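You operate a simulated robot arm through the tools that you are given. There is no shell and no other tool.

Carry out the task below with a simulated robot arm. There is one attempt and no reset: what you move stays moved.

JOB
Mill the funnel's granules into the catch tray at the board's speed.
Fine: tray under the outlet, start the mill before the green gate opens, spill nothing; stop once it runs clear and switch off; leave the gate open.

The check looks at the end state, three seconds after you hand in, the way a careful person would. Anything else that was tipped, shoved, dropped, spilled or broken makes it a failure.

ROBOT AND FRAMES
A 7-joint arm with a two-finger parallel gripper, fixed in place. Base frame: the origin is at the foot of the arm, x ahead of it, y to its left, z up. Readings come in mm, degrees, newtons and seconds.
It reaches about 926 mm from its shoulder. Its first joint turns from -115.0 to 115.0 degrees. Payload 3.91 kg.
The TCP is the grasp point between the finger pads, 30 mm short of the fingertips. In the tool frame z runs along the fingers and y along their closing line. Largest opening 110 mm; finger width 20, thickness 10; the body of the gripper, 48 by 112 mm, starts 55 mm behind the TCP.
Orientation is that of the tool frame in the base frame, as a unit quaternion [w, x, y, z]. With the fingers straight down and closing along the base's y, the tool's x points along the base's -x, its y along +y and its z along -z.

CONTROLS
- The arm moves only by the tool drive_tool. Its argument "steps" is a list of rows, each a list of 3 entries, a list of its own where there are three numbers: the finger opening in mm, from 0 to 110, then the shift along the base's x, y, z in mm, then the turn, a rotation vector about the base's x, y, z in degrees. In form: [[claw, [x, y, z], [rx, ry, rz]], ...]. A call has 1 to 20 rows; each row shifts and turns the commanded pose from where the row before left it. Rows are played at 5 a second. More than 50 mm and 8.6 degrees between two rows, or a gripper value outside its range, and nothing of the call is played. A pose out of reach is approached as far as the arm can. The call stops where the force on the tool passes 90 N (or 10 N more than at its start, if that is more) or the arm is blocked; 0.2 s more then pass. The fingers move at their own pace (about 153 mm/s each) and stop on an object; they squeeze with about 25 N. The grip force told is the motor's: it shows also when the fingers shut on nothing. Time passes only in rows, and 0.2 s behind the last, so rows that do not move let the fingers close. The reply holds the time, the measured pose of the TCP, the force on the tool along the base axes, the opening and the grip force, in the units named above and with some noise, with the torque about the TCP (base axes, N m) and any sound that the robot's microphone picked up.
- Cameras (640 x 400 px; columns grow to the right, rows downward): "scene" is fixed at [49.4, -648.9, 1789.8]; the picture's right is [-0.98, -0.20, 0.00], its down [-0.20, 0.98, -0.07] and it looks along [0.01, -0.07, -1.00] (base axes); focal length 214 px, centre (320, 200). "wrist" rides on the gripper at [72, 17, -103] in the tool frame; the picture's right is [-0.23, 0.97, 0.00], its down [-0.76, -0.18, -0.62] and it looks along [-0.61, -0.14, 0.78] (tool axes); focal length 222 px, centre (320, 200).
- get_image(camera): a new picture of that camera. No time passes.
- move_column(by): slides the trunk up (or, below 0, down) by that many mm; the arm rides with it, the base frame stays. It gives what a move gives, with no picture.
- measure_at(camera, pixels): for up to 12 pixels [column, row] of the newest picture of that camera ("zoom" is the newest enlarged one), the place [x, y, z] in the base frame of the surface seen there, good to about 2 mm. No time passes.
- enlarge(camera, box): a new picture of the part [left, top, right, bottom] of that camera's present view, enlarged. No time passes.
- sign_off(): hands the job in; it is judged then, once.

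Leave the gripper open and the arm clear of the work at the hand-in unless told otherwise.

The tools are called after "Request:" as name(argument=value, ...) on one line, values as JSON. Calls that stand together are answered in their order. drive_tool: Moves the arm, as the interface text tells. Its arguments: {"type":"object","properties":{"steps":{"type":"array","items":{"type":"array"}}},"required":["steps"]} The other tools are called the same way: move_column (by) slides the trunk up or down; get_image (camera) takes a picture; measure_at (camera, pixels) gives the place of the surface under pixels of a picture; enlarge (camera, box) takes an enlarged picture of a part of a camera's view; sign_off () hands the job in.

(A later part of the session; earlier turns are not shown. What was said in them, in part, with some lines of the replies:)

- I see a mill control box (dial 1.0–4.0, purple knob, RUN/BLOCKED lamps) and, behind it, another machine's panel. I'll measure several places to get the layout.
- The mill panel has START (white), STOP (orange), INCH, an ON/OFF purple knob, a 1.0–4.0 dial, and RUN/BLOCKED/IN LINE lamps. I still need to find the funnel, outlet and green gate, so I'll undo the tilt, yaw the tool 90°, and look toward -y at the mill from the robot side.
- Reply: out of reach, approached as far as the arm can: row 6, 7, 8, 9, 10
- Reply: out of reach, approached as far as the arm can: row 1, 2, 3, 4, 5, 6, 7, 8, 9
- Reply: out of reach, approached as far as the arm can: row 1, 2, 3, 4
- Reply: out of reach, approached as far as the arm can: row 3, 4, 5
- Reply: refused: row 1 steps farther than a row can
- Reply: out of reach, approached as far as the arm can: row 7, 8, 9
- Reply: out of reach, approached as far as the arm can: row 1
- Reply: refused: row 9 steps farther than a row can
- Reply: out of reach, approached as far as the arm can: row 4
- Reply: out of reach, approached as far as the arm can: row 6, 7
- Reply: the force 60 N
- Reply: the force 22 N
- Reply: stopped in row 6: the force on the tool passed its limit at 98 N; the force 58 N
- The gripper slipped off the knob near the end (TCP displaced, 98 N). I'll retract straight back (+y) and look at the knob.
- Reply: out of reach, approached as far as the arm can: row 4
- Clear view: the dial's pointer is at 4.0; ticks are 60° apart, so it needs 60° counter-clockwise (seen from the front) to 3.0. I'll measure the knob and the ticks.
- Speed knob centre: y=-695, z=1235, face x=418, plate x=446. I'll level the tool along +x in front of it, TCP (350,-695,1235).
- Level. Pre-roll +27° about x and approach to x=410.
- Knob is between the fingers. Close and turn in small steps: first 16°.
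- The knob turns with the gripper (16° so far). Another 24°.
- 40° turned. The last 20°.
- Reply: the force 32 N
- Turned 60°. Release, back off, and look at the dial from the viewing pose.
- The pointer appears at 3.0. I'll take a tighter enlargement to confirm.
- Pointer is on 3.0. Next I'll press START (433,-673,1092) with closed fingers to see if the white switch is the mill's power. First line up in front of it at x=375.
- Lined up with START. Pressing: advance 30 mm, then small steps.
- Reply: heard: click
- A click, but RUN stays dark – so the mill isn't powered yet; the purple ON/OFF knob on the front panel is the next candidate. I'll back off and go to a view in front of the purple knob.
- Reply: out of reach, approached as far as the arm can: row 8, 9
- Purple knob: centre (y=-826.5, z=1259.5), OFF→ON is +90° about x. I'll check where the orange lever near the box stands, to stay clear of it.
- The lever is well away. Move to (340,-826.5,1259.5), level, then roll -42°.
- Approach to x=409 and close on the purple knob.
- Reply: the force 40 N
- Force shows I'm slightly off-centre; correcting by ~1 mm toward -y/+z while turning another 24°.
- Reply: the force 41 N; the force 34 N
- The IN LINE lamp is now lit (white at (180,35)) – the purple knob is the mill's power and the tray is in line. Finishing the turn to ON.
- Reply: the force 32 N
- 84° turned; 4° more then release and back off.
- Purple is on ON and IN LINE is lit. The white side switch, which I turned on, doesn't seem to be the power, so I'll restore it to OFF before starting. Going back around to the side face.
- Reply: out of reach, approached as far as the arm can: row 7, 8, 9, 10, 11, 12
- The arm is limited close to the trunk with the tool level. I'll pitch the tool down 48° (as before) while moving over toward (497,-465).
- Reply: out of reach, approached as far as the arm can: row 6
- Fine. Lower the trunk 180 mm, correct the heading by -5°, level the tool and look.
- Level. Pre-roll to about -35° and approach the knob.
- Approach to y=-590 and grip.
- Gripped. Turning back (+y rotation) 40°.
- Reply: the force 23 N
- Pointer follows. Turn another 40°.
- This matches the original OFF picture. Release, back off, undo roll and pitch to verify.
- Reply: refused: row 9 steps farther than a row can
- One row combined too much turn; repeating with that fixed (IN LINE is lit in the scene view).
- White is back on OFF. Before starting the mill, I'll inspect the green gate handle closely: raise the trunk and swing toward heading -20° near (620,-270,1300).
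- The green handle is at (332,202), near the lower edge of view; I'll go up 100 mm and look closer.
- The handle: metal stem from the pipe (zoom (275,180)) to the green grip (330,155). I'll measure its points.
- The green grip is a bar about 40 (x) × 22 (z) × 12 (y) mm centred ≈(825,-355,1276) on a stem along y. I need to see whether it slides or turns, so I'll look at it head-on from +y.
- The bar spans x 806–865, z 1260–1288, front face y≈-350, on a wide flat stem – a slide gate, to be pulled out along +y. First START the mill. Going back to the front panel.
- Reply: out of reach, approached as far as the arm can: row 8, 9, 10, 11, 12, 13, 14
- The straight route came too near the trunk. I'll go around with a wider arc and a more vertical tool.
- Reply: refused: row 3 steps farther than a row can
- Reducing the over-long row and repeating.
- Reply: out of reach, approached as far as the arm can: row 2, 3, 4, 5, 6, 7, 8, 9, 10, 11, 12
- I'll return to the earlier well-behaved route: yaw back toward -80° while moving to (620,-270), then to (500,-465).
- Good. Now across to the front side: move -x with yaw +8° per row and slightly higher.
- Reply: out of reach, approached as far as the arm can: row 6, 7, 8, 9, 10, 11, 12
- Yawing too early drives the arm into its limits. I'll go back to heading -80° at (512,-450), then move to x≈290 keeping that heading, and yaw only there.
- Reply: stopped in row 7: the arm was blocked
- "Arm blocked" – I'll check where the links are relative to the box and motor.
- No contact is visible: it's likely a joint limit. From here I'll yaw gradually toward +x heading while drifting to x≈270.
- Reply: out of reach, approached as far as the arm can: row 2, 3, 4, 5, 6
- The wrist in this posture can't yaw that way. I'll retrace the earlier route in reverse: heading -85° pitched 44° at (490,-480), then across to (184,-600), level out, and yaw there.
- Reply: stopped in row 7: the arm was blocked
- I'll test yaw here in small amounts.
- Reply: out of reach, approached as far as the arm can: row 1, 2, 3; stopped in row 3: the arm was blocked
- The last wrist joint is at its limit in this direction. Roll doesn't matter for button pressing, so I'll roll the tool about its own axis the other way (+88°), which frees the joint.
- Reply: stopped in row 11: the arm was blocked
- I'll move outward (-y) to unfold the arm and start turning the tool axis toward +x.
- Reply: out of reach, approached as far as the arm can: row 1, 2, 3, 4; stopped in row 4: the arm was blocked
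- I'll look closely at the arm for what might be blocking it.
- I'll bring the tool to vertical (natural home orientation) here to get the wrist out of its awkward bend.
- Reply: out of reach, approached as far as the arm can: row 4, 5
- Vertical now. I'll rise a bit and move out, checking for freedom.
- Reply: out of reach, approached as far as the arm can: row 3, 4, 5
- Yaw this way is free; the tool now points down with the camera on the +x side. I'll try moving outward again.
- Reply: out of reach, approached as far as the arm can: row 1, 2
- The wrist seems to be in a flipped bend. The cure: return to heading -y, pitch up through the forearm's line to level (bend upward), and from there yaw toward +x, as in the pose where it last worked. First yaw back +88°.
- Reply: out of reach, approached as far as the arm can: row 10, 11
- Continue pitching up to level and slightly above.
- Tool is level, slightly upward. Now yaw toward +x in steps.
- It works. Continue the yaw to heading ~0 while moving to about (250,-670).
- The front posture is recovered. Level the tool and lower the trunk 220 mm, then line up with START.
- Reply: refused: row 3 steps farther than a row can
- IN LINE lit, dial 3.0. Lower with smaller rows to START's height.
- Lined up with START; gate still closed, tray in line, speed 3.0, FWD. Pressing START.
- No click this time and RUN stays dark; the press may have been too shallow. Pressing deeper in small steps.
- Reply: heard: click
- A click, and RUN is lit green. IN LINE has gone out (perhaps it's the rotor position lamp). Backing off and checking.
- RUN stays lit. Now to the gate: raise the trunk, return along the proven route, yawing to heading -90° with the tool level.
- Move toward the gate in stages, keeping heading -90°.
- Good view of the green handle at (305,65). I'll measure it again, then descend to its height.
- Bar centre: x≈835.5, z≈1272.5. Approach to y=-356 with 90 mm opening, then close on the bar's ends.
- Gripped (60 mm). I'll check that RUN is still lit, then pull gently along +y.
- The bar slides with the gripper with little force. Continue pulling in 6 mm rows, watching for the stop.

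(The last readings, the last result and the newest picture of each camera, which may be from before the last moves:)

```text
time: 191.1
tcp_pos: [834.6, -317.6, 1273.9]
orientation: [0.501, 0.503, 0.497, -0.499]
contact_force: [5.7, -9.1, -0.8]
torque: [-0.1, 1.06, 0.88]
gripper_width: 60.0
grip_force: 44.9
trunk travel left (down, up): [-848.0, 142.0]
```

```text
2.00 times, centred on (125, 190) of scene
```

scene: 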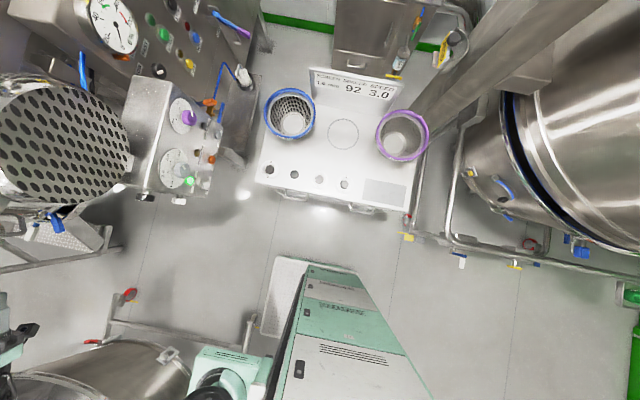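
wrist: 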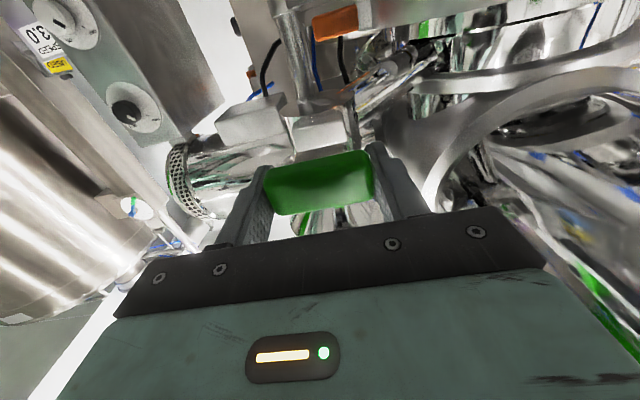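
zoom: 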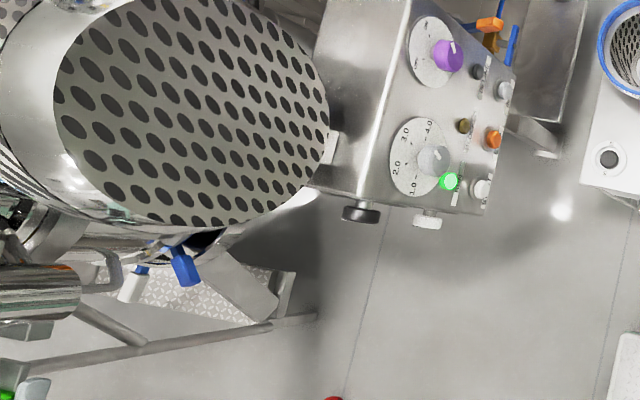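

40 mm out so far, RUN lit, BLOCKED dark. Continuing.

Request:
drive_tool(steps=[[45, [0, 6, 0], [0, 0, 0]], [45, [0, 6, 0], [0, 0, 0]], [45, [0, 6, 0], [0, 0, 0]], [45, [0, 6, 0], [0, 0, 0]], [45, [0, 6, 0], [0, 0, 0]]])

Request:
get_image(camera="wrist")

Request:
enlarge(camera="scene", box=[0, 90, 250, 290])

```text
time: 192.3
tcp_pos: [833.7, -291.6, 1272.7]
orientation: [0.501, 0.503, 0.497, -0.499]
contact_force: [14.9, -40.5, 2.6]
torque: [0.03, 0.91, 0.41]
gripper_width: 59.8
grip_force: 45.2
trunk travel left (down, up): [-848.0, 142.0]
```

```text
taken
```

wrist: 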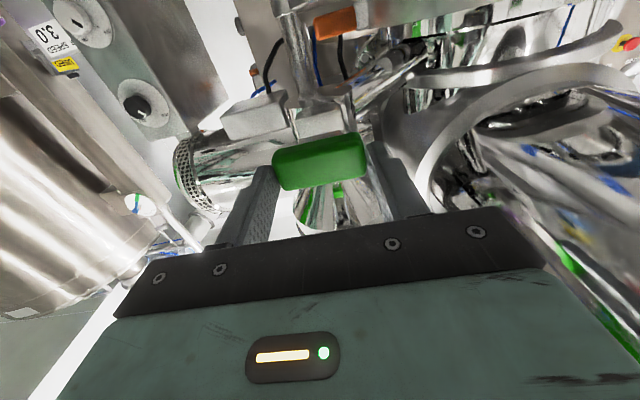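

```text
2.00 times, centred on (125, 190) of scene
```

zoom: 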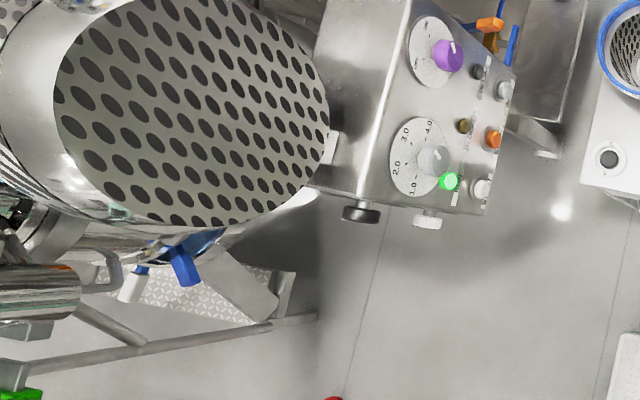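

The gate reached its stop (40 N, fingers began to slide on the bar) and blue material shows in the tray under the chamber. I'll release and measure how far the bar is out.

Request:
measure_at(camera="wrist", pixels=[[320, 165], [285, 165], [355, 160]])

Request:
drive_tool(steps=[[95, [0, 0, 0], [0, 0, 0]], [95, [0, 0, 0], [0, 0, 0]], [95, [0, 30, 0], [0, 0, 0]], [95, [0, 35, 0], [0, 0, 0]], [95, [0, 35, 20], [0, 0, 0]]])

Request:
get_image(camera="wrist")

Request:
measure_at(camera="wrist", pixels=[[310, 110], [310, 95], [300, 120], [310, 60], [330, 130]])

Request:
enlarge(camera="scene", box=[0, 90, 250, 290])

```text
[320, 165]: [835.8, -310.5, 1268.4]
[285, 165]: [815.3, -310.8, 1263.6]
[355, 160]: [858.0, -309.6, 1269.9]
```

```text
time: 193.5
tcp_pos: [834.8, -185.7, 1293.9]
orientation: [0.501, 0.503, 0.497, -0.498]
contact_force: [0.6, -1.0, 0.0]
torque: [0.02, -0.01, -0.05]
gripper_width: 95.0
grip_force: 0.0
trunk travel left (down, up): [-848.0, 142.0]
```

```text
taken
```

wrist: 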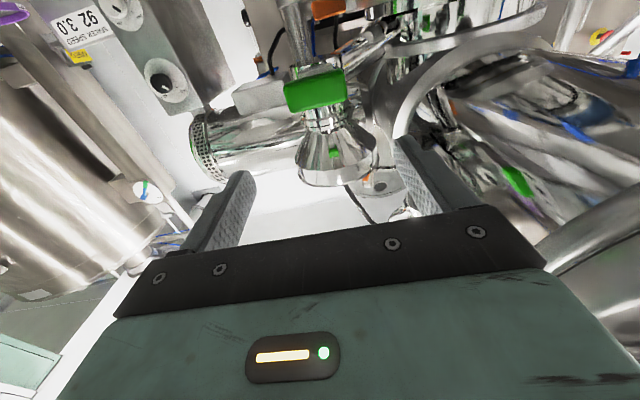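

```text
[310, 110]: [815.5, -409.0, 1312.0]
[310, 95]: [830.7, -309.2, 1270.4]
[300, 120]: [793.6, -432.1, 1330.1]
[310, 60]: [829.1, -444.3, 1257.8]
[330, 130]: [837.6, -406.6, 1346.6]
```

```text
2.00 times, centred on (125, 190) of scene
```

zoom: 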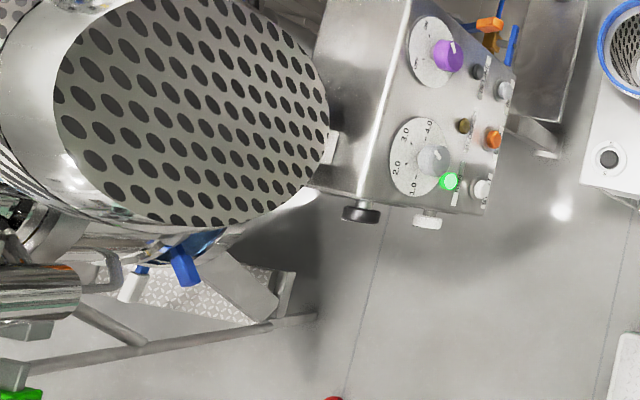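

The gate is out 41 mm (its stop). The mill is running. Next I look into the funnel from above: rise and pitch down.

Request:
drive_tool(steps=[[60, [0, 0, 40], [0, 0, 0]], [60, [0, 0, 40], [0, 0, 0]], [60, [0, 0, 40], [8, 0, 0]], [60, [0, 0, 40], [8, 0, 0]], [60, [0, 0, 40], [8, 0, 0]], [60, [0, 0, 40], [8, 0, 0]], [60, [0, 0, 0], [8, 0, 0]], [60, [0, 0, 0], [8, 0, 0]]])

Request:
get_image(camera="wrist")

Request:
get_image(camera="scene")

```text
time: 195.3
tcp_pos: [816.7, -184.4, 1521.6]
orientation: [0.254, 0.664, 0.657, -0.252]
contact_force: [-1.2, 0.6, 0.2]
torque: [0.01, 0.02, 0.0]
gripper_width: 60.1
grip_force: 0.2
out of reach, approached as far as the arm can: row 7, 8
trunk travel left (down, up): [-848.0, 142.0]
```

```text
taken
```

wrist: 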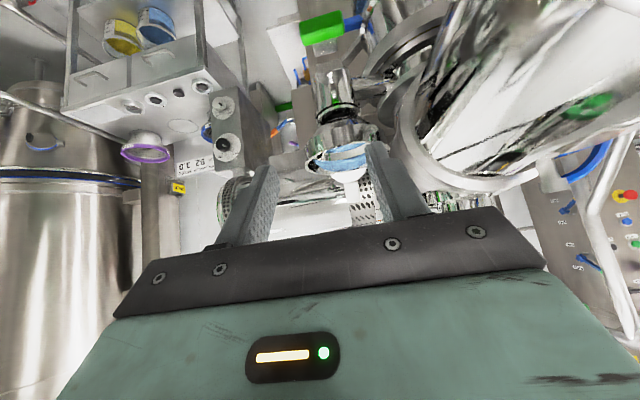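

```text
taken
```

scene: 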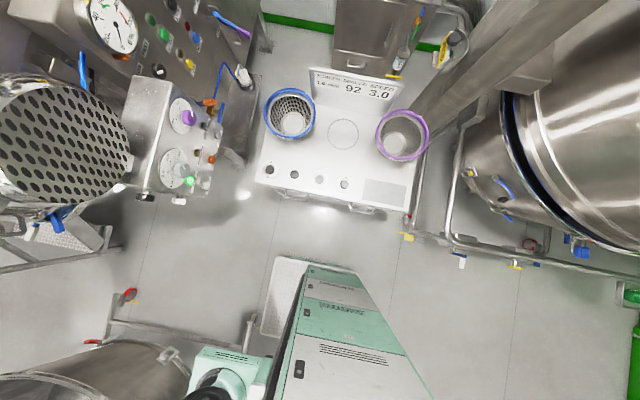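

Request:
enlarge(camera="wrist", box=[290, 90, 410, 200])

Request:
measure_at(camera="wrist", pixels=[[340, 155], [345, 165], [335, 148], [325, 160], [360, 155]])

Request:
enlarge(camera="scene", box=[0, 180, 130, 290])

```text
3.64 times, centred on (350, 145) of wrist
```

zoom: 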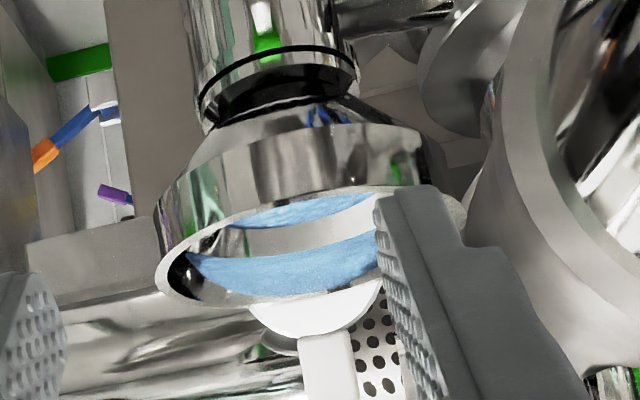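

```text
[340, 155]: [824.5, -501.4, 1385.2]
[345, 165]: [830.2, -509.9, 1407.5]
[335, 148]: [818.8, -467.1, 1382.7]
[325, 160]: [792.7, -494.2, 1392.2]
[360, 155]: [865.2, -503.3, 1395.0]
```

```text
3.64 times, centred on (65, 235) of scene
```

zoom: 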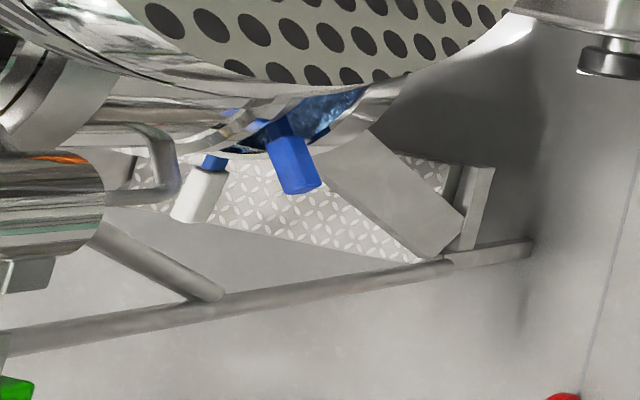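

The level in the funnel is dropping and blue material is in the tray. I'll wait 4 s and look again.

Request:
drive_tool(steps=[[60, [0, 0, 0], [0, 0, 0]], [60, [0, 0, 0], [0, 0, 0]], [60, [0, 0, 0], [0, 0, 0]], [60, [0, 0, 0], [0, 0, 0]], [60, [0, 0, 0], [0, 0, 0]], [60, [0, 0, 0], [0, 0, 0]], [60, [0, 0, 0], [0, 0, 0]], [60, [0, 0, 0], [0, 0, 0]], [60, [0, 0, 0], [0, 0, 0]], [60, [0, 0, 0], [0, 0, 0]], [60, [0, 0, 0], [0, 0, 0]], [60, [0, 0, 0], [0, 0, 0]], [60, [0, 0, 0], [0, 0, 0]], [60, [0, 0, 0], [0, 0, 0]], [60, [0, 0, 0], [0, 0, 0]], [60, [0, 0, 0], [0, 0, 0]], [60, [0, 0, 0], [0, 0, 0]], [60, [0, 0, 0], [0, 0, 0]], [60, [0, 0, 0], [0, 0, 0]], [60, [0, 0, 0], [0, 0, 0]]])

Request:
enlarge(camera="wrist", box=[290, 90, 410, 200])

Request:
enlarge(camera="scene", box=[0, 90, 250, 290])

```text
time: 199.5
tcp_pos: [816.2, -185.0, 1521.3]
orientation: [0.255, 0.663, 0.657, -0.252]
contact_force: [0.8, -0.6, 0.0]
torque: [-0.01, -0.02, 0.02]
gripper_width: 60.3
grip_force: 0.1
trunk travel left (down, up): [-848.0, 142.0]
```

```text
3.64 times, centred on (350, 145) of wrist
```

zoom: 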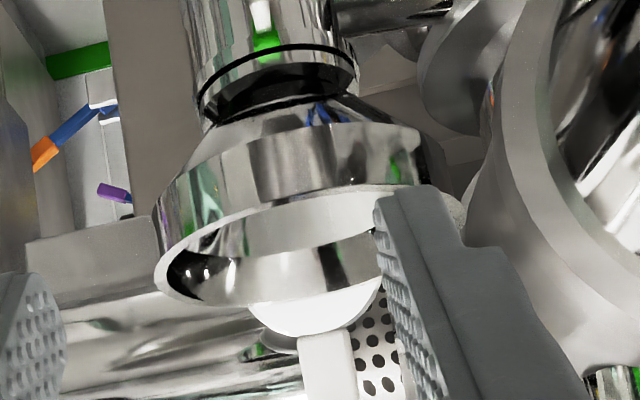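

```text
2.00 times, centred on (125, 190) of scene
```

zoom: 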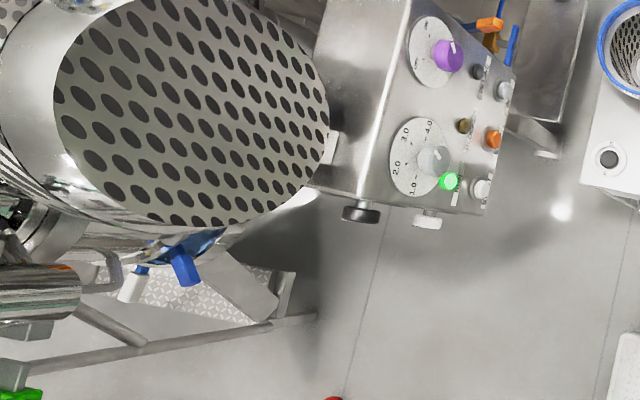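

The visible granules have gone. I want to look deeper into the funnel: raise the trunk 140 mm, make the tool more vertical, and look down into it.

Request:
move_column(by=140)

Request:
drive_tool(steps=[[60, [5, -10, -20], [6, 0, 0]], [60, [5, -20, -20], [6, 0, 0]], [60, [5, -20, -20], [6, 0, 0]], [60, [5, -20, -20], [6, 0, 0]], [60, [0, -20, -10], [6, 0, 0]]])

Request:
get_image(camera="wrist")

```text
time: 201.1
tcp_pos: [817.2, -185.2, 1662.4]
orientation: [0.255, 0.663, 0.657, -0.252]
contact_force: [0.3, -0.3, 0.3]
torque: [-0.02, 0.02, -0.02]
gripper_width: 59.9
grip_force: 0.0
trunk travel left (down, up): [-988.0, 2.0]
```

```text
time: 202.3
tcp_pos: [837.2, -273.7, 1570.5]
orientation: [0.073, 0.706, 0.701, -0.072]
contact_force: [-0.2, 0.4, -0.4]
torque: [-0.04, 0.0, 0.0]
gripper_width: 59.9
grip_force: 0.1
trunk travel left (down, up): [-988.0, 2.0]
```

```text
taken
```

wrist: 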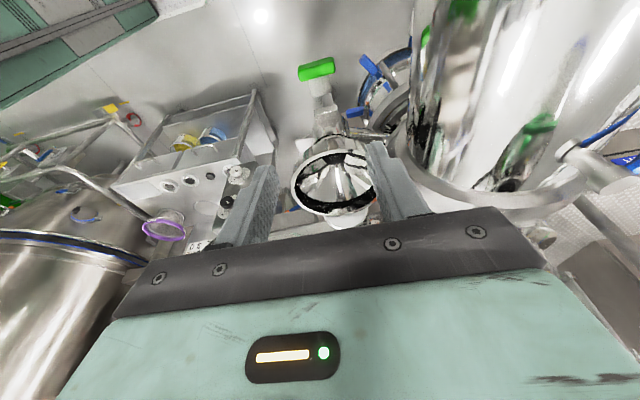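

Request:
enlarge(camera="wrist", box=[280, 130, 400, 230])

Request:
measure_at(camera="wrist", pixels=[[335, 180], [330, 190], [340, 170], [325, 175], [345, 200]])

Request:
enlarge(camera="wrist", box=[340, 40, 440, 140])

```text
4.00 times, centred on (340, 180) of wrist
```

zoom: 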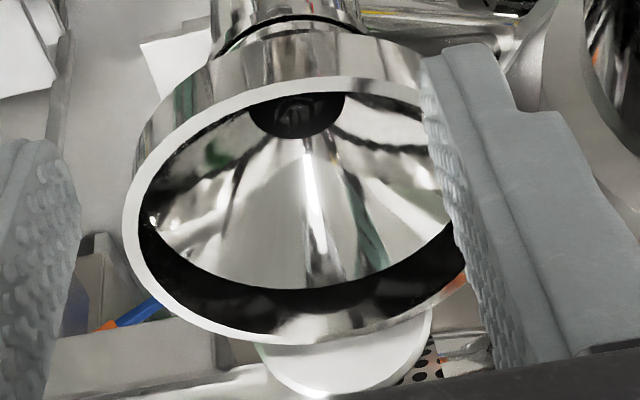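

```text
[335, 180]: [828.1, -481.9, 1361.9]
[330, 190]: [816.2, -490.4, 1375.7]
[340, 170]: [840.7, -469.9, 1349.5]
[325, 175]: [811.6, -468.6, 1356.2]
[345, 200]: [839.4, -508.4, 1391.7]
```

```text
4.00 times, centred on (390, 90) of wrist
```

zoom: 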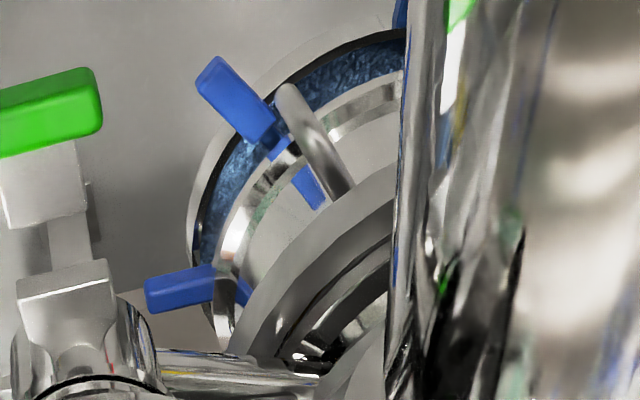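

The funnel is empty and the product lies in the tray. Now back to the panel to stop the mill, reversing the proven route: pitch level, lower the trunk 140 mm, and go around.

Request:
drive_tool(steps=[[60, [0, 15, 0], [-8, 0, 0]], [60, [0, 15, 0], [-8, 0, 0]], [60, [0, 15, 0], [-8, 0, 0]], [60, [0, 15, 0], [-8, 0, 0]], [60, [0, 15, 0], [-8, 0, 0]], [60, [-5, 10, 0], [-8, 0, 0]], [60, [-5, 0, 0], [-8, 0, 0]], [60, [-5, 0, 0], [-8, 0, 0]], [60, [-5, 0, 0], [-8, 0, 0]], [60, [-5, 0, 0], [-8, 0, 0]], [60, [-5, 0, 0], [-8, 0, 0]]])

Request:
move_column(by=-140)

Request:
get_image(camera="wrist")

```text
time: 204.7
tcp_pos: [806.6, -189.8, 1571.7]
orientation: [0.544, 0.457, 0.451, -0.54]
contact_force: [0.4, 0.1, 0.1]
torque: [0.0, 0.01, -0.02]
gripper_width: 60.0
grip_force: 0.0
trunk travel left (down, up): [-988.0, 2.0]
```

```text
time: 206.4
tcp_pos: [807.4, -189.1, 1432.1]
orientation: [0.544, 0.456, 0.453, -0.539]
contact_force: [-0.5, 0.1, -0.7]
torque: [0.02, -0.03, 0.02]
gripper_width: 60.2
grip_force: 0.1
trunk travel left (down, up): [-848.0, 142.0]
```

```text
taken
```

wrist: 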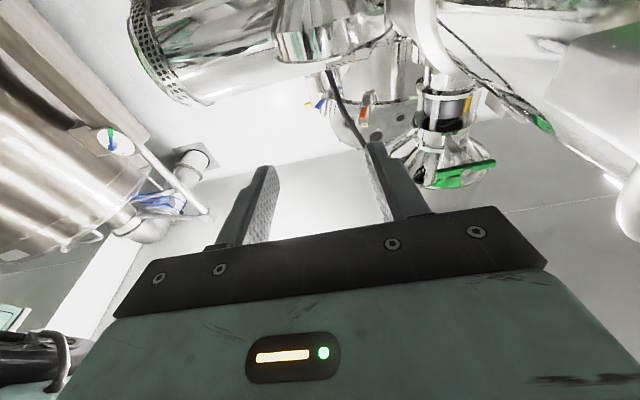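

Reverse route to (327,-591).

Request:
drive_tool(steps=[[60, [-36, -28, -3], [0, 0, 0]], [60, [-36, -28, -3], [0, 0, 0]], [60, [-34, -34, -3], [0, 0, 0]], [60, [-34, -34, -3], [0, 0, 0]], [60, [-34, -34, 0], [0, 0, 0]], [60, [-34, -34, 0], [0, 0, 0]], [60, [-34, -34, 0], [0, 0, 0]], [60, [-34, -34, 0], [0, 0, 0]], [60, [-34, -34, 0], [0, 0, 0]]])

Request:
drive_tool(steps=[[60, [-35, -25, 0], [0, 0, 0]], [60, [-35, -25, 0], [0, 0, 0]], [60, [-35, -25, 0], [0, 0, 0]], [60, [-35, -25, 0], [0, 0, 0]], [60, [-30, -8, 0], [0, 0, 0]]])

Request:
get_image(camera="scene")

```text
time: 208.4
tcp_pos: [497.4, -484.1, 1418.9]
orientation: [0.544, 0.456, 0.453, -0.539]
contact_force: [0.5, 0.6, 0.7]
torque: [-0.01, -0.02, 0.0]
gripper_width: 60.3
grip_force: 0.0
trunk travel left (down, up): [-848.0, 142.0]
```

```text
time: 209.6
tcp_pos: [327.4, -591.8, 1418.9]
orientation: [0.544, 0.456, 0.453, -0.539]
contact_force: [0.5, -0.3, 0.7]
torque: [-0.03, -0.01, 0.0]
gripper_width: 60.0
grip_force: 0.1
trunk travel left (down, up): [-848.0, 142.0]
```

```text
taken
```

scene: 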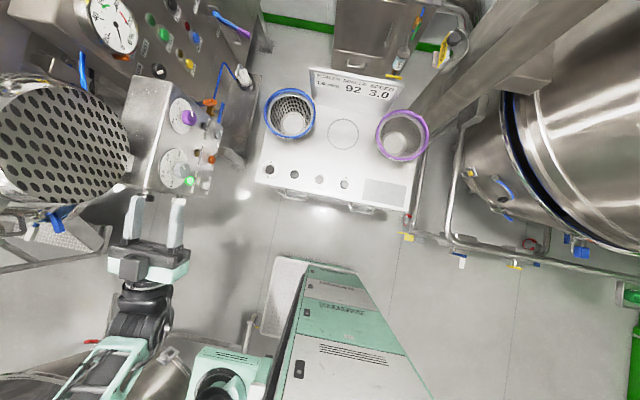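

Same posture as before; RUN is still lit. Now yaw to heading 0 while moving to (250,-674).

Request:
drive_tool(steps=[[0, [-8, -5, 0], [0, 0, 6]], [0, [-8, -5, 0], [0, 0, 6]], [0, [-8, -5, 0], [0, 0, 6]], [0, [-8, -5, 0], [0, 0, 6]], [0, [-8, -5, 0], [0, 0, 6]], [0, [-5, -6, 0], [0, 0, 6]], [0, [-5, -6, 0], [0, 0, 6]], [0, [-5, -6, 0], [0, 0, 6]], [0, [-5, -6, 0], [0, 0, 6]], [0, [-5, -6, 0], [0, 0, 6]], [0, [-5, -6, 0], [0, 0, 6]], [0, [-5, -6, 0], [0, 0, 6]], [0, [0, -6, 0], [0, 0, 6]], [0, [0, -6, 0], [0, 0, 6]], [0, [0, -4, 0], [0, 0, 6]], [0, [0, 0, 0], [0, 5, 0]], [0, [0, 0, 0], [0, 5, 0]]])

Request:
move_column(by=-220)

Request:
get_image(camera="wrist")

Request:
get_image(camera="scene")

```text
time: 213.2
tcp_pos: [251.8, -674.2, 1419.8]
orientation: [0.707, 0.004, 0.708, 0.003]
contact_force: [0.1, 0.3, 0.5]
torque: [0.03, -0.03, 0.01]
gripper_width: 0.0
grip_force: 25.1
trunk travel left (down, up): [-848.0, 142.0]
```

```text
time: 215.5
tcp_pos: [250.5, -675.0, 1198.9]
orientation: [0.707, 0.003, 0.707, 0.002]
contact_force: [0.0, 0.8, -0.8]
torque: [0.01, -0.01, 0.02]
gripper_width: 0.0
grip_force: 25.1
trunk travel left (down, up): [-628.0, 362.0]
```

```text
taken
```

wrist: 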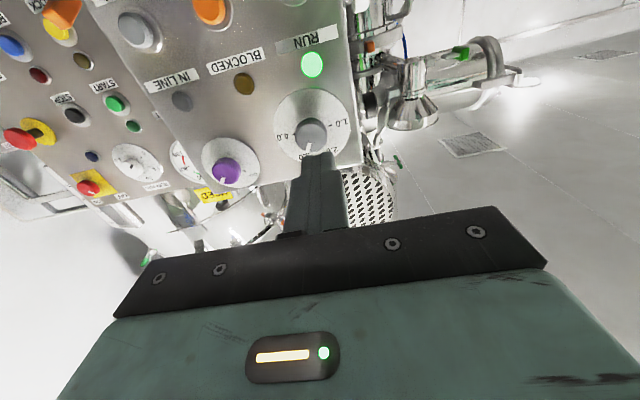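

```text
taken
```

scene: 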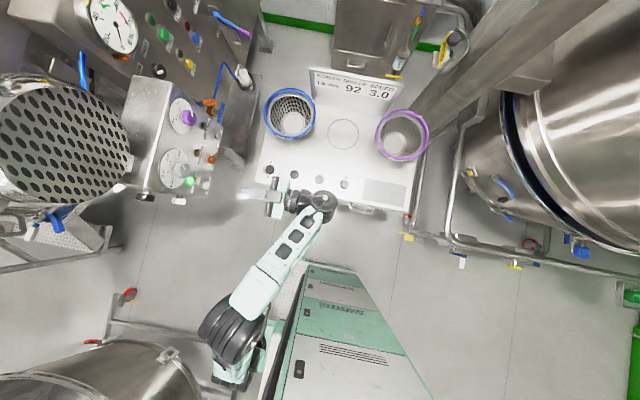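

RUN lit, nothing blocked. Moving to STOP (434,-755,1093).

Request:
drive_tool(steps=[[0, [25, -20, -30], [0, 0, 0]], [0, [25, -20, -30], [0, 0, 0]], [0, [25, -20, -30], [0, 0, 0]], [0, [25, -20, -16], [0, 0, 0]], [0, [20, -0.5, 0], [0, 0, 0]]])

Request:
get_image(camera="wrist")

Request:
measure_at(camera="wrist", pixels=[[318, 130], [318, 120], [310, 130], [325, 135]])

```text
time: 216.7
tcp_pos: [371.5, -754.3, 1092.8]
orientation: [0.707, 0.002, 0.707, 0.003]
contact_force: [-0.6, -0.3, 0.1]
torque: [0.0, -0.01, 0.0]
gripper_width: 0.0
grip_force: 25.1
trunk travel left (down, up): [-628.0, 362.0]
```

```text
taken
```

wrist: 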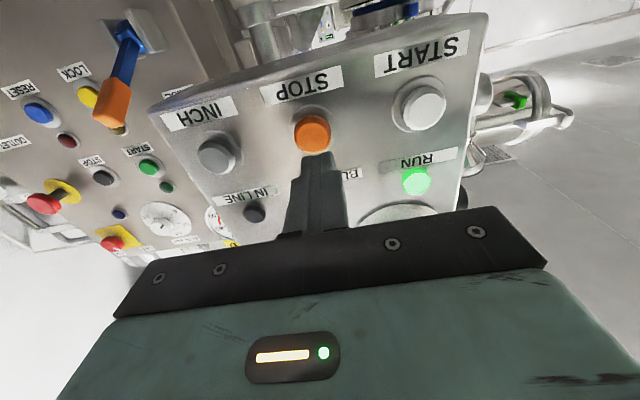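

```text
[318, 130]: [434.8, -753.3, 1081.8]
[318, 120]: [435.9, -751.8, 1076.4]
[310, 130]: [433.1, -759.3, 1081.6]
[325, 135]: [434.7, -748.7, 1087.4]
```

Lined up with STOP. Pressing it.

Request:
drive_tool(steps=[[0, [25, 0, 0], [0, 0, 0]], [0, [8, 0, 0], [0, 0, 0]], [0, [4, 0, 0], [0, 0, 0]], [0, [2.5, 0, 0], [0, 0, 0]], [0, [0, 0, 0], [0, 0, 0]]])

Request:
get_image(camera="wrist")

```text
time: 217.9
tcp_pos: [410.3, -754.7, 1092.9]
orientation: [0.707, 0.006, 0.707, 0.003]
contact_force: [-9.4, 4.0, -0.7]
torque: [-0.06, 0.03, 0.11]
gripper_width: 0.0
grip_force: 25.0
trunk travel left (down, up): [-628.0, 362.0]
heard: click
```

```text
taken
```

wrist: 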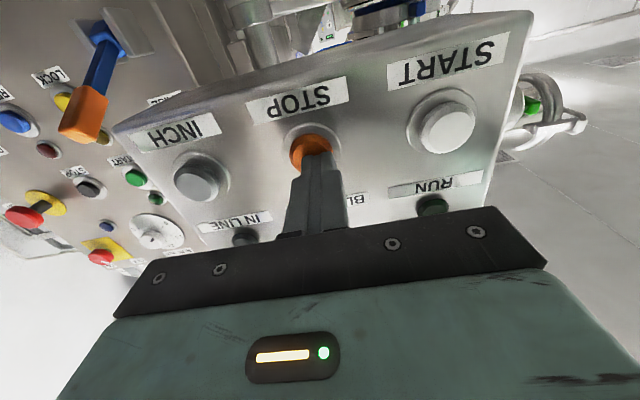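

A click and RUN went dark – stopped. Backing off, raising the trunk, and going to the purple switch.

Request:
drive_tool(steps=[[0, [-15, 0, 0], [0, 0, 0]], [0, [-30, 0, 0], [0, 0, 0]], [0, [-30, 0, 0], [0, 0, 0]]])

Request:
move_column(by=210)

Request:
drive_tool(steps=[[60, [0, -25, -15], [8, 0, 0]], [60, [0, -25, -15], [8, 0, 0]], [60, [2, -23, -12], [8, 0, 0]], [60, [0, 0, 0], [8, 0, 0]], [60, [0, 0, 0], [8, 0, 0]]])

Request:
get_image(camera="wrist")

```text
time: 218.7
tcp_pos: [337.2, -754.5, 1093.4]
orientation: [0.707, 0.004, 0.707, 0.004]
contact_force: [-0.3, 0.3, 0.4]
torque: [-0.02, -0.01, -0.01]
gripper_width: 0.0
grip_force: 25.5
trunk travel left (down, up): [-628.0, 362.0]
```

```text
time: 221.0
tcp_pos: [335.8, -755.0, 1303.7]
orientation: [0.707, 0.003, 0.707, 0.003]
contact_force: [0.3, -0.5, -0.1]
torque: [0.01, -0.01, 0.01]
gripper_width: 0.0
grip_force: 24.5
trunk travel left (down, up): [-838.0, 152.0]
```

```text
time: 222.2
tcp_pos: [338.7, -827.9, 1261.5]
orientation: [0.663, 0.244, 0.663, 0.246]
contact_force: [-0.6, 0.0, 0.5]
torque: [0.01, -0.02, 0.0]
gripper_width: 60.0
grip_force: 0.0
trunk travel left (down, up): [-838.0, 152.0]
```

```text
taken
```

wrist: 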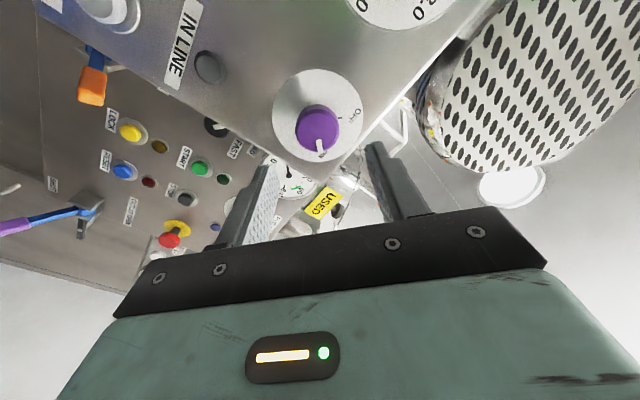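

In front of the purple knob with a +40° pre-roll. Approach and grip.

Request:
drive_tool(steps=[[60, [35, 0, -0.3], [0, 0, 0]], [60, [35, -0.3, -0.3], [0, 0, 0]], [60, [0, 0, 0], [0, 0, 0]], [20, [0, 0, 0], [0, 0, 0]], [20, [0, 0, 0], [0, 0, 0]], [20, [0, 0, 0], [0, 0, 0]]])

Request:
drive_tool(steps=[[20, [0, 0, 0], [-4, 0, 0]], [20, [0, 0, 0], [-4, 0, 0]], [20, [0, 0, 0], [-4, 0, 0]], [20, [0, 0, 0], [-4, 0, 0]], [20, [0, 0, 0], [-4, 0, 0]], [20, [0, 0, 0], [-4, 0, 0]], [20, [0, 0, 0], [-4, 0, 0]], [20, [0, 0, 0], [-4, 0, 0]], [20, [0, 0, 0], [0, 0, 0]]])

Request:
get_image(camera="wrist")

```text
time: 223.6
tcp_pos: [408.5, -830.1, 1260.0]
orientation: [0.663, 0.246, 0.663, 0.244]
contact_force: [-1.0, -10.2, -4.3]
torque: [-0.15, 0.08, -0.85]
gripper_width: 37.6
grip_force: 45.4
trunk travel left (down, up): [-838.0, 152.0]
```

```text
time: 225.6
tcp_pos: [408.2, -827.9, 1260.6]
orientation: [0.705, 0.052, 0.706, 0.053]
contact_force: [-5.2, 7.0, -12.4]
torque: [0.01, -0.07, 0.24]
gripper_width: 37.6
grip_force: 45.2
trunk travel left (down, up): [-838.0, 152.0]
```

```text
taken
```

wrist: 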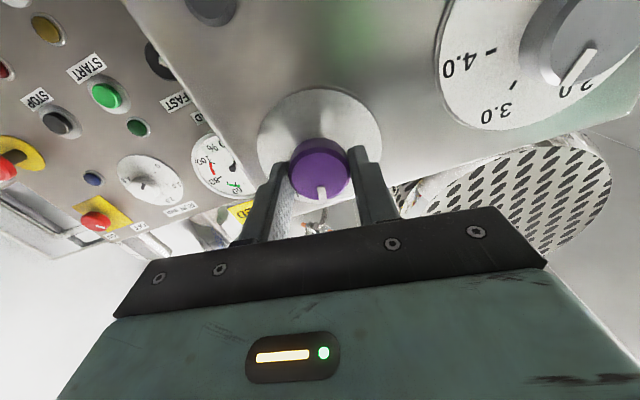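

32° turned, the knob follows. Continue 52° more in two parts.

Request:
drive_tool(steps=[[20, [0, 0, 0], [-4, 0, 0]], [20, [0, 0, 0], [-4, 0, 0]], [20, [0, 0, 0], [-4, 0, 0]], [20, [0, 0, 0], [-4, 0, 0]], [20, [0, 0, 0], [-4, 0, 0]], [20, [0, 0, 0], [-4, 0, 0]], [20, [0, 0, 0], [-4, 0, 0]], [20, [0, 0, 0], [0, 0, 0]]])

Request:
drive_tool(steps=[[20, [0, 0, 0], [-4, 0, 0]], [20, [0, 0, 0], [-4, 0, 0]], [20, [0, 0, 0], [-4, 0, 0]], [20, [0, 0, 0], [-4, 0, 0]], [20, [0, 0, 0], [-4, 0, 0]], [20, [0, 0, 0], [-4, 0, 0]], [20, [0, 0, 0], [0, 0, 0]]])

Request:
get_image(camera="wrist")

```text
time: 227.4
tcp_pos: [408.7, -828.7, 1258.8]
orientation: [0.696, -0.12, 0.698, -0.118]
contact_force: [-10.0, 25.0, -22.3]
torque: [0.04, 0.14, 0.58]
gripper_width: 37.5
grip_force: 44.9
trunk travel left (down, up): [-838.0, 152.0]
```

```text
time: 229.0
tcp_pos: [409.4, -827.7, 1260.1]
orientation: [0.655, -0.264, 0.658, -0.26]
contact_force: [-9.2, 32.8, -24.3]
torque: [0.07, 0.78, 0.06]
gripper_width: 37.4
grip_force: 44.6
trunk travel left (down, up): [-838.0, 152.0]
```

```text
taken
```

wrist: 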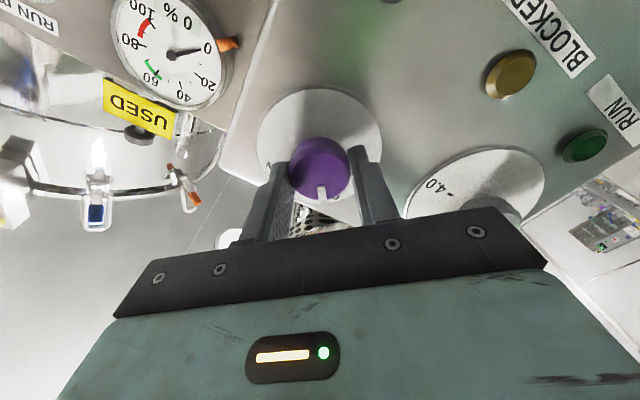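

84° turned; 4° more, then release, back off and inspect.

Request:
drive_tool(steps=[[20, [0, 0, 0], [-4, 0, 0]], [20, [0, 0, 0], [0, 0, 0]], [60, [0, 0, 0], [0, 0, 0]], [60, [0, 0, 0], [0, 0, 0]], [60, [-35, 0, 0], [0, 0, 0]], [60, [-40, 0, 0], [8, 0, 0]], [60, [-20, 10, 0], [8, 0, 0]], [60, [0, 15, 0], [8, 0, 0]], [60, [0, 15, 0], [8, 0, 0]], [60, [0, 15, 0], [8, 0, 0]], [60, [0, 0, 0], [7, 0, 0]]])

Request:
get_image(camera="wrist")

Request:
enlarge(camera="wrist", box=[200, 60, 440, 210])

Request:
get_image(camera="scene")

Request:
enlarge(camera="scene", box=[130, 90, 250, 210])

```text
time: 231.4
tcp_pos: [313.9, -771.8, 1261.7]
orientation: [0.707, -0.001, 0.707, -0.002]
contact_force: [-0.5, -0.3, 0.0]
torque: [0.0, 0.02, 0.0]
gripper_width: 60.1
grip_force: 0.0
trunk travel left (down, up): [-838.0, 152.0]
```

```text
taken
```

wrist: 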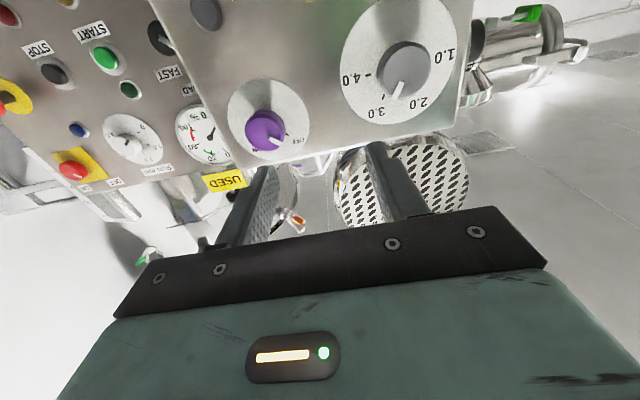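

```text
2.67 times, centred on (320, 135) of wrist
```

zoom: 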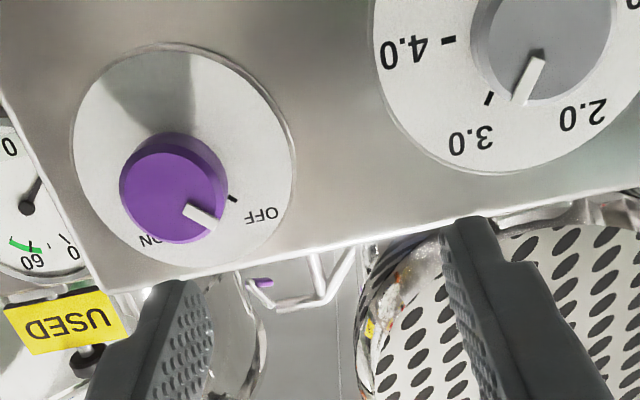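

```text
taken
```

scene: 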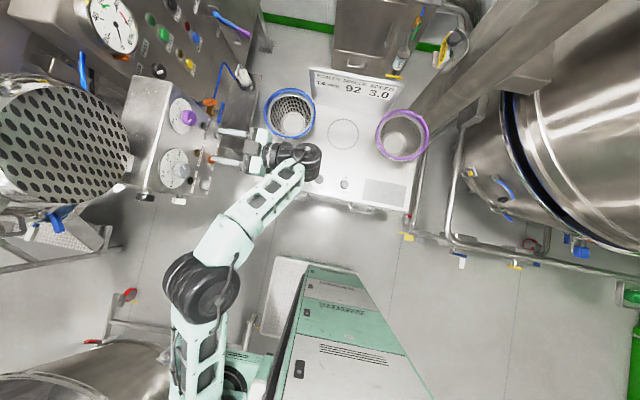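

```text
3.33 times, centred on (190, 150) of scene
```

zoom: 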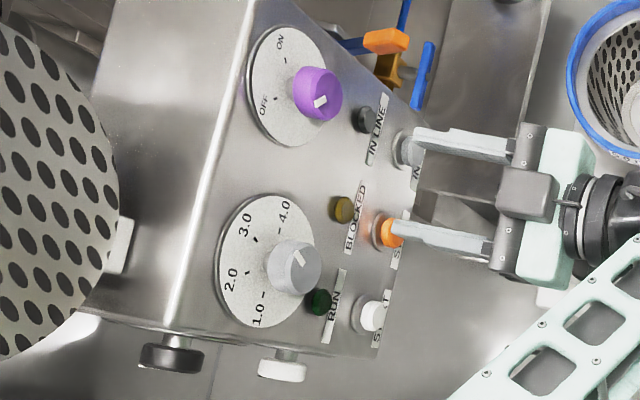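

Purple is on OFF, all lamps are dark. I'll do a final inspection of tray, gate and floor: retreat along the known route to the side.

Request:
drive_tool(steps=[[60, [-30, 20, 40], [0, -5, 0]], [60, [-20, 25, 35], [0, -5, 0]], [60, [-13, 25, 35], [0, 0, 0]], [60, [0, 25, 35], [0, 0, 0]]])

Request:
drive_tool(steps=[[60, [0, 6, 0], [0, 0, -6]], [60, [0, 6, 0], [0, 0, -6]], [60, [0, 6, 0], [0, 0, -6]], [60, [5, 6, 0], [0, 0, -6]], [60, [5, 6, 0], [0, 0, -6]], [60, [5, 6, 0], [0, 0, -6]], [60, [5, 6, 0], [0, 0, -6]], [60, [5, 6, 0], [0, 0, -6]], [60, [5, 6, 0], [0, 0, -6]], [60, [5, 6, 0], [0, 0, -6]], [60, [8, 5, 0], [0, 0, -6]], [60, [8, 5, 0], [0, 0, -6]], [60, [8, 5, 0], [0, 0, -6]], [60, [8, 5, 0], [0, 0, -6]], [60, [8, 5, 0], [0, 0, -6]]])

Request:
get_image(camera="scene")

```text
refused: row 1 steps farther than a row can; nothing moved
```

```text
time: 234.6
tcp_pos: [380.0, -688.3, 1261.1]
orientation: [-0.493, -0.502, -0.5, 0.505]
contact_force: [-33.3, -5.1, -7.9]
torque: [-0.07, 0.62, -0.1]
gripper_width: 43.4
grip_force: 0.0
trunk travel left (down, up): [-838.0, 152.0]
```

```text
taken
```

scene: 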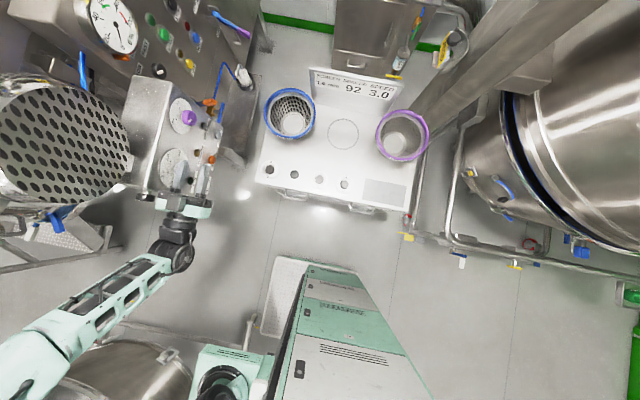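

My first call was refused but the second played, so a finger is now touching the speed knob (33 N). I'll back straight off in -x and inspect the dial.

Request:
drive_tool(steps=[[60, [-10, 0, 0], [0, 0, 0]], [60, [-25, 5, 0], [0, 0, 0]], [60, [-25, 15, 10], [0, 0, 0]]])

Request:
get_image(camera="wrist")

Request:
get_image(camera="scene")

Request:
enlarge(camera="scene", box=[130, 90, 250, 210])

```text
time: 235.4
tcp_pos: [331.4, -667.8, 1271.4]
orientation: [0.499, 0.497, 0.503, -0.501]
contact_force: [-0.6, 0.8, -0.5]
torque: [-0.02, -0.03, -0.02]
gripper_width: 59.9
grip_force: 0.2
trunk travel left (down, up): [-838.0, 152.0]
```

```text
taken
```

wrist: 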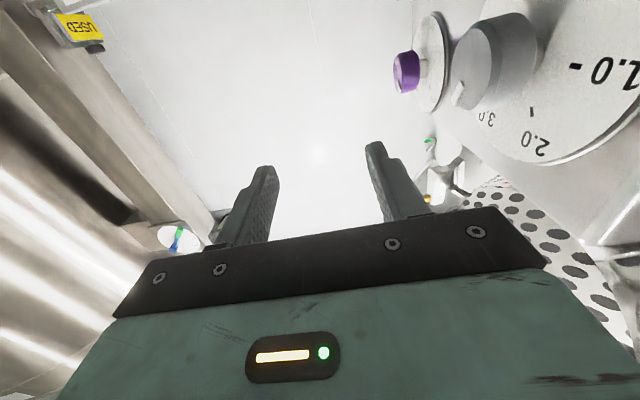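

```text
taken
```

scene: 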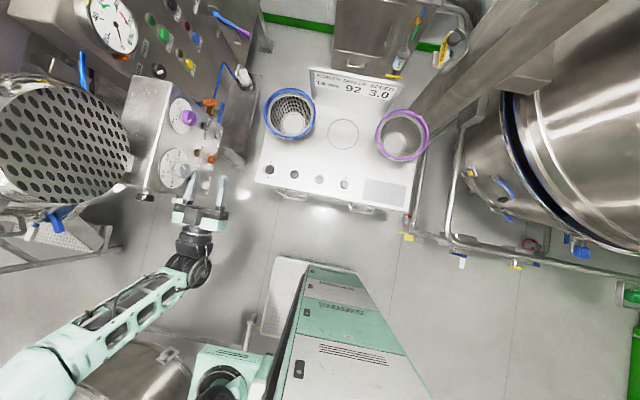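

```text
3.33 times, centred on (190, 150) of scene
```

zoom: 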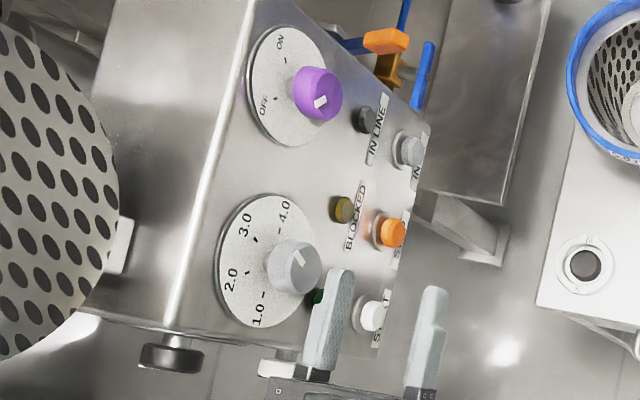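

The speed pointer is unchanged (still 3.0) and nothing is lit; no harm done. I'll move away to -x, then up, checking each call before the next.

Request:
drive_tool(steps=[[60, [-20, 10, 20], [0, 0, 0]], [60, [0, 15, 40], [0, 0, 0]], [60, [0, 20, 40], [0, 0, 0]], [60, [10, 20, 40], [0, 0, 0]], [60, [5, 13, 10], [-5, 0, 0]], [60, [0, 0, 0], [-5, 0, 0]]])

```text
time: 236.8
tcp_pos: [324.0, -589.3, 1421.7]
orientation: [-0.539, -0.453, -0.457, 0.543]
contact_force: [-0.4, -0.3, -0.8]
torque: [0.05, -0.01, 0.04]
gripper_width: 59.9
grip_force: 0.1
trunk travel left (down, up): [-838.0, 152.0]
```

Now along the route to the side of the mill for inspection.

Request:
drive_tool(steps=[[60, [40, 25, 0], [0, 0, 0]], [60, [40, 25, 0], [0, 0, 0]], [60, [40, 25, 0], [0, 0, 0]], [60, [40, 25, 0], [0, 0, 0]], [60, [34, 34, 0], [0, 0, 0]], [60, [34, 34, 0], [0, 0, 0]], [60, [34, 34, 0], [0, 0, 0]], [60, [34, 34, 0], [0, 0, 0]], [60, [34, 34, 0], [0, 0, 0]], [60, [34, 34, 0], [0, 0, 0]], [60, [34, 34, 0], [0, 0, 0]]])

Request:
get_image(camera="wrist")

```text
time: 239.2
tcp_pos: [721.4, -252.5, 1420.7]
orientation: [-0.539, -0.453, -0.457, 0.544]
contact_force: [-1.5, -1.0, 0.3]
torque: [0.02, 0.01, 0.0]
gripper_width: 60.1
grip_force: 0.1
trunk travel left (down, up): [-838.0, 152.0]
```

```text
taken
```

wrist: 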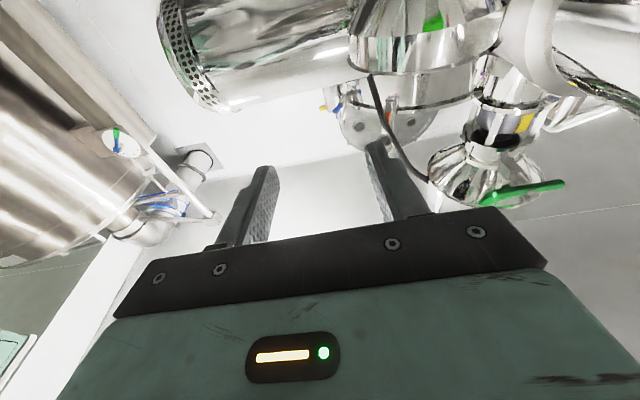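

Pitch down 56° and yaw a little toward the chamber to see gate, chamber and tray.

Request:
drive_tool(steps=[[60, [-5, 15, 0], [8, 0, 0]], [60, [-5, 15, 0], [8, 0, 0]], [60, [-5, 15, 0], [8, 0, 0]], [60, [0, 15, 0], [8, 0, 0]], [60, [0, 0, 0], [8, 0, 0]], [60, [0, 0, 0], [8, 0, 0]], [60, [0, 0, 0], [8, 0, 0]], [60, [0, 0, 0], [0, 0, 8]], [60, [0, 0, 0], [0, 0, 8]], [60, [0, 0, 0], [0, 0, 8]]])

Request:
get_image(camera="wrist")

Request:
enlarge(camera="wrist", box=[280, 20, 460, 200])

```text
time: 241.4
tcp_pos: [707.3, -192.2, 1421.0]
orientation: [0.313, 0.501, 0.781, -0.204]
contact_force: [0.0, -0.7, 0.0]
torque: [-0.02, -0.01, -0.02]
gripper_width: 60.0
grip_force: 0.0
trunk travel left (down, up): [-838.0, 152.0]
```

```text
taken
```

wrist: 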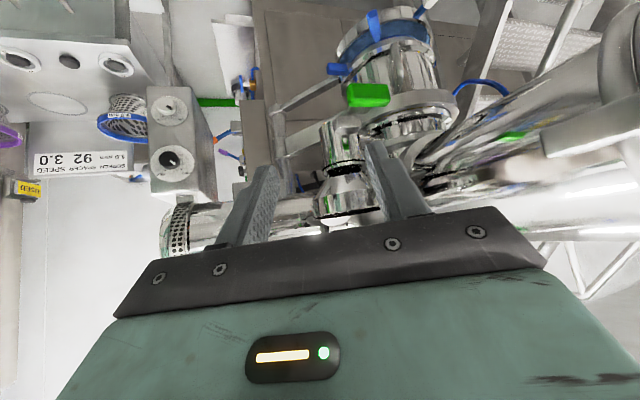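

```text
2.22 times, centred on (370, 110) of wrist
```

zoom: 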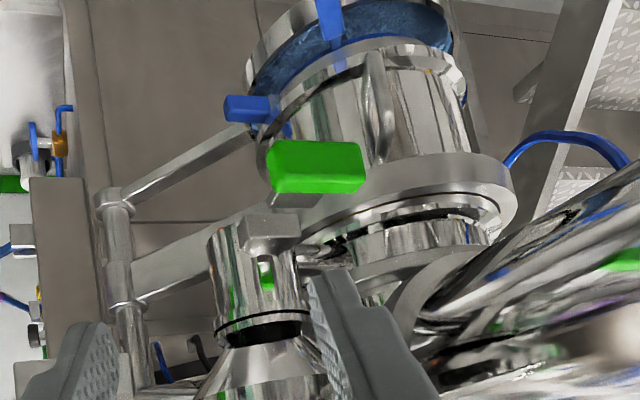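

Gate out (open), funnel empty, blue product inside the tray under the outlet, and no spill is visible. I'll open the gripper, pull the arm further back, take one last scene picture.

Request:
drive_tool(steps=[[110, [-20, 20, 20], [0, 0, 0]], [110, [-20, 20, 20], [0, 0, 0]], [110, [-20, 10, 20], [0, 0, 0]], [110, [0, 0, 0], [0, 0, 0]]])

Request:
get_image(camera="scene")

Request:
enlarge(camera="scene", box=[0, 90, 250, 300])

Request:
get_image(camera="wrist")

```text
time: 242.4
tcp_pos: [646.0, -142.4, 1478.9]
orientation: [0.314, 0.502, 0.78, -0.205]
contact_force: [0.1, -1.1, 0.1]
torque: [0.0, -0.02, -0.01]
gripper_width: 109.8
grip_force: 0.1
trunk travel left (down, up): [-838.0, 152.0]
```

```text
taken
```

scene: 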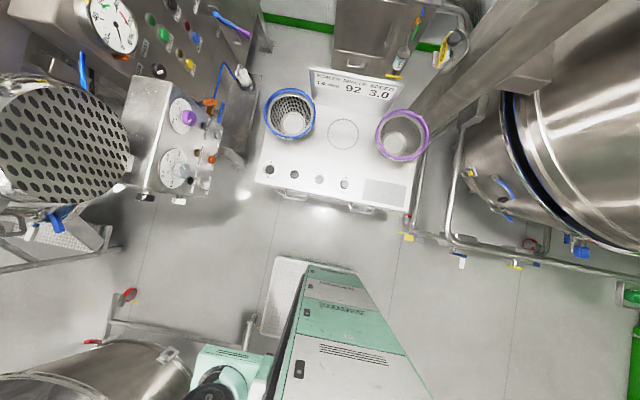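

```text
1.90 times, centred on (125, 195) of scene
```

zoom: 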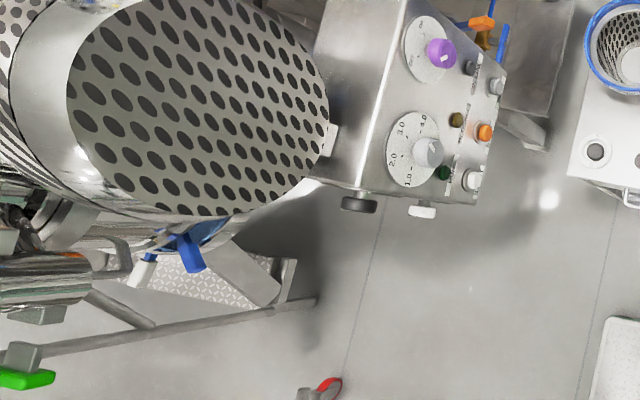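

```text
taken
```

wrist: 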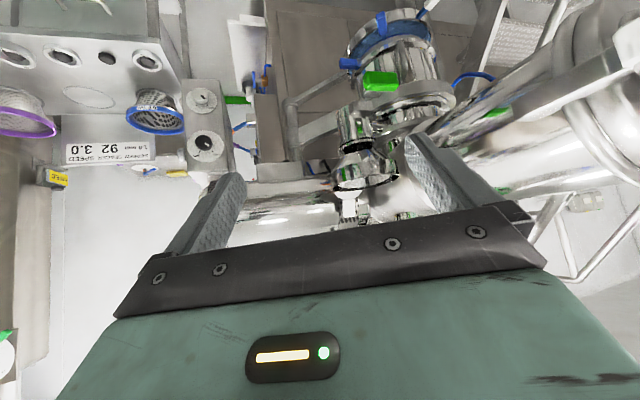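

The final check shows:

- **Mill:** stopped, with the purple power switch on OFF and every lamp dark.
- **Other controls:** the dial reads 3.0, FWD/REV is unchanged, and the white side switch is back on OFF.
- **Gate:** open.
- **Funnel and tray:** the funnel is empty, the product is in the tray under the outlet, and the floor looks clean.
- **Arm:** clear of the work, with the gripper open.

Handing in.

Request:
sign_off()

```text
The job is handed in.
```

The granules have been milled into the catch tray at the board's speed of 3.0, and the job is handed in. I saw no spill.

- **Tray:** swung in until it hit its stop, centred under the outlet to within a few millimetres.
- **Mill:** switched on with the purple knob and set from 4.0 to 3.0. It was running before I opened the gate, and RUN was still lit when I pulled it.
- **Gate:** pulled out about 41 mm to its stop and left open.
- **Finish:** the funnel was empty about 10 seconds after the gate opened. I pressed STOP about 16 seconds later and turned the purple knob to OFF. I judged "runs clear" by the empty funnel and that wait; I did not look inside the milling chamber.

Three things happened along the way:

- **White switch:** I first turned the white ON/OFF switch on the side of the control box, thinking it was the mill's power. It had no visible effect, and I put it back to OFF before starting the mill.
- **Speed knob:** after switching off, a refused move sent the gripper against the panel, touching the speed knob with about 33 N. The pointer still reads 3.0.
- **IN LINE lamp:** it went out when the mill started. I took it to be a rotor-position light and relied on my measurements for the tray's position.
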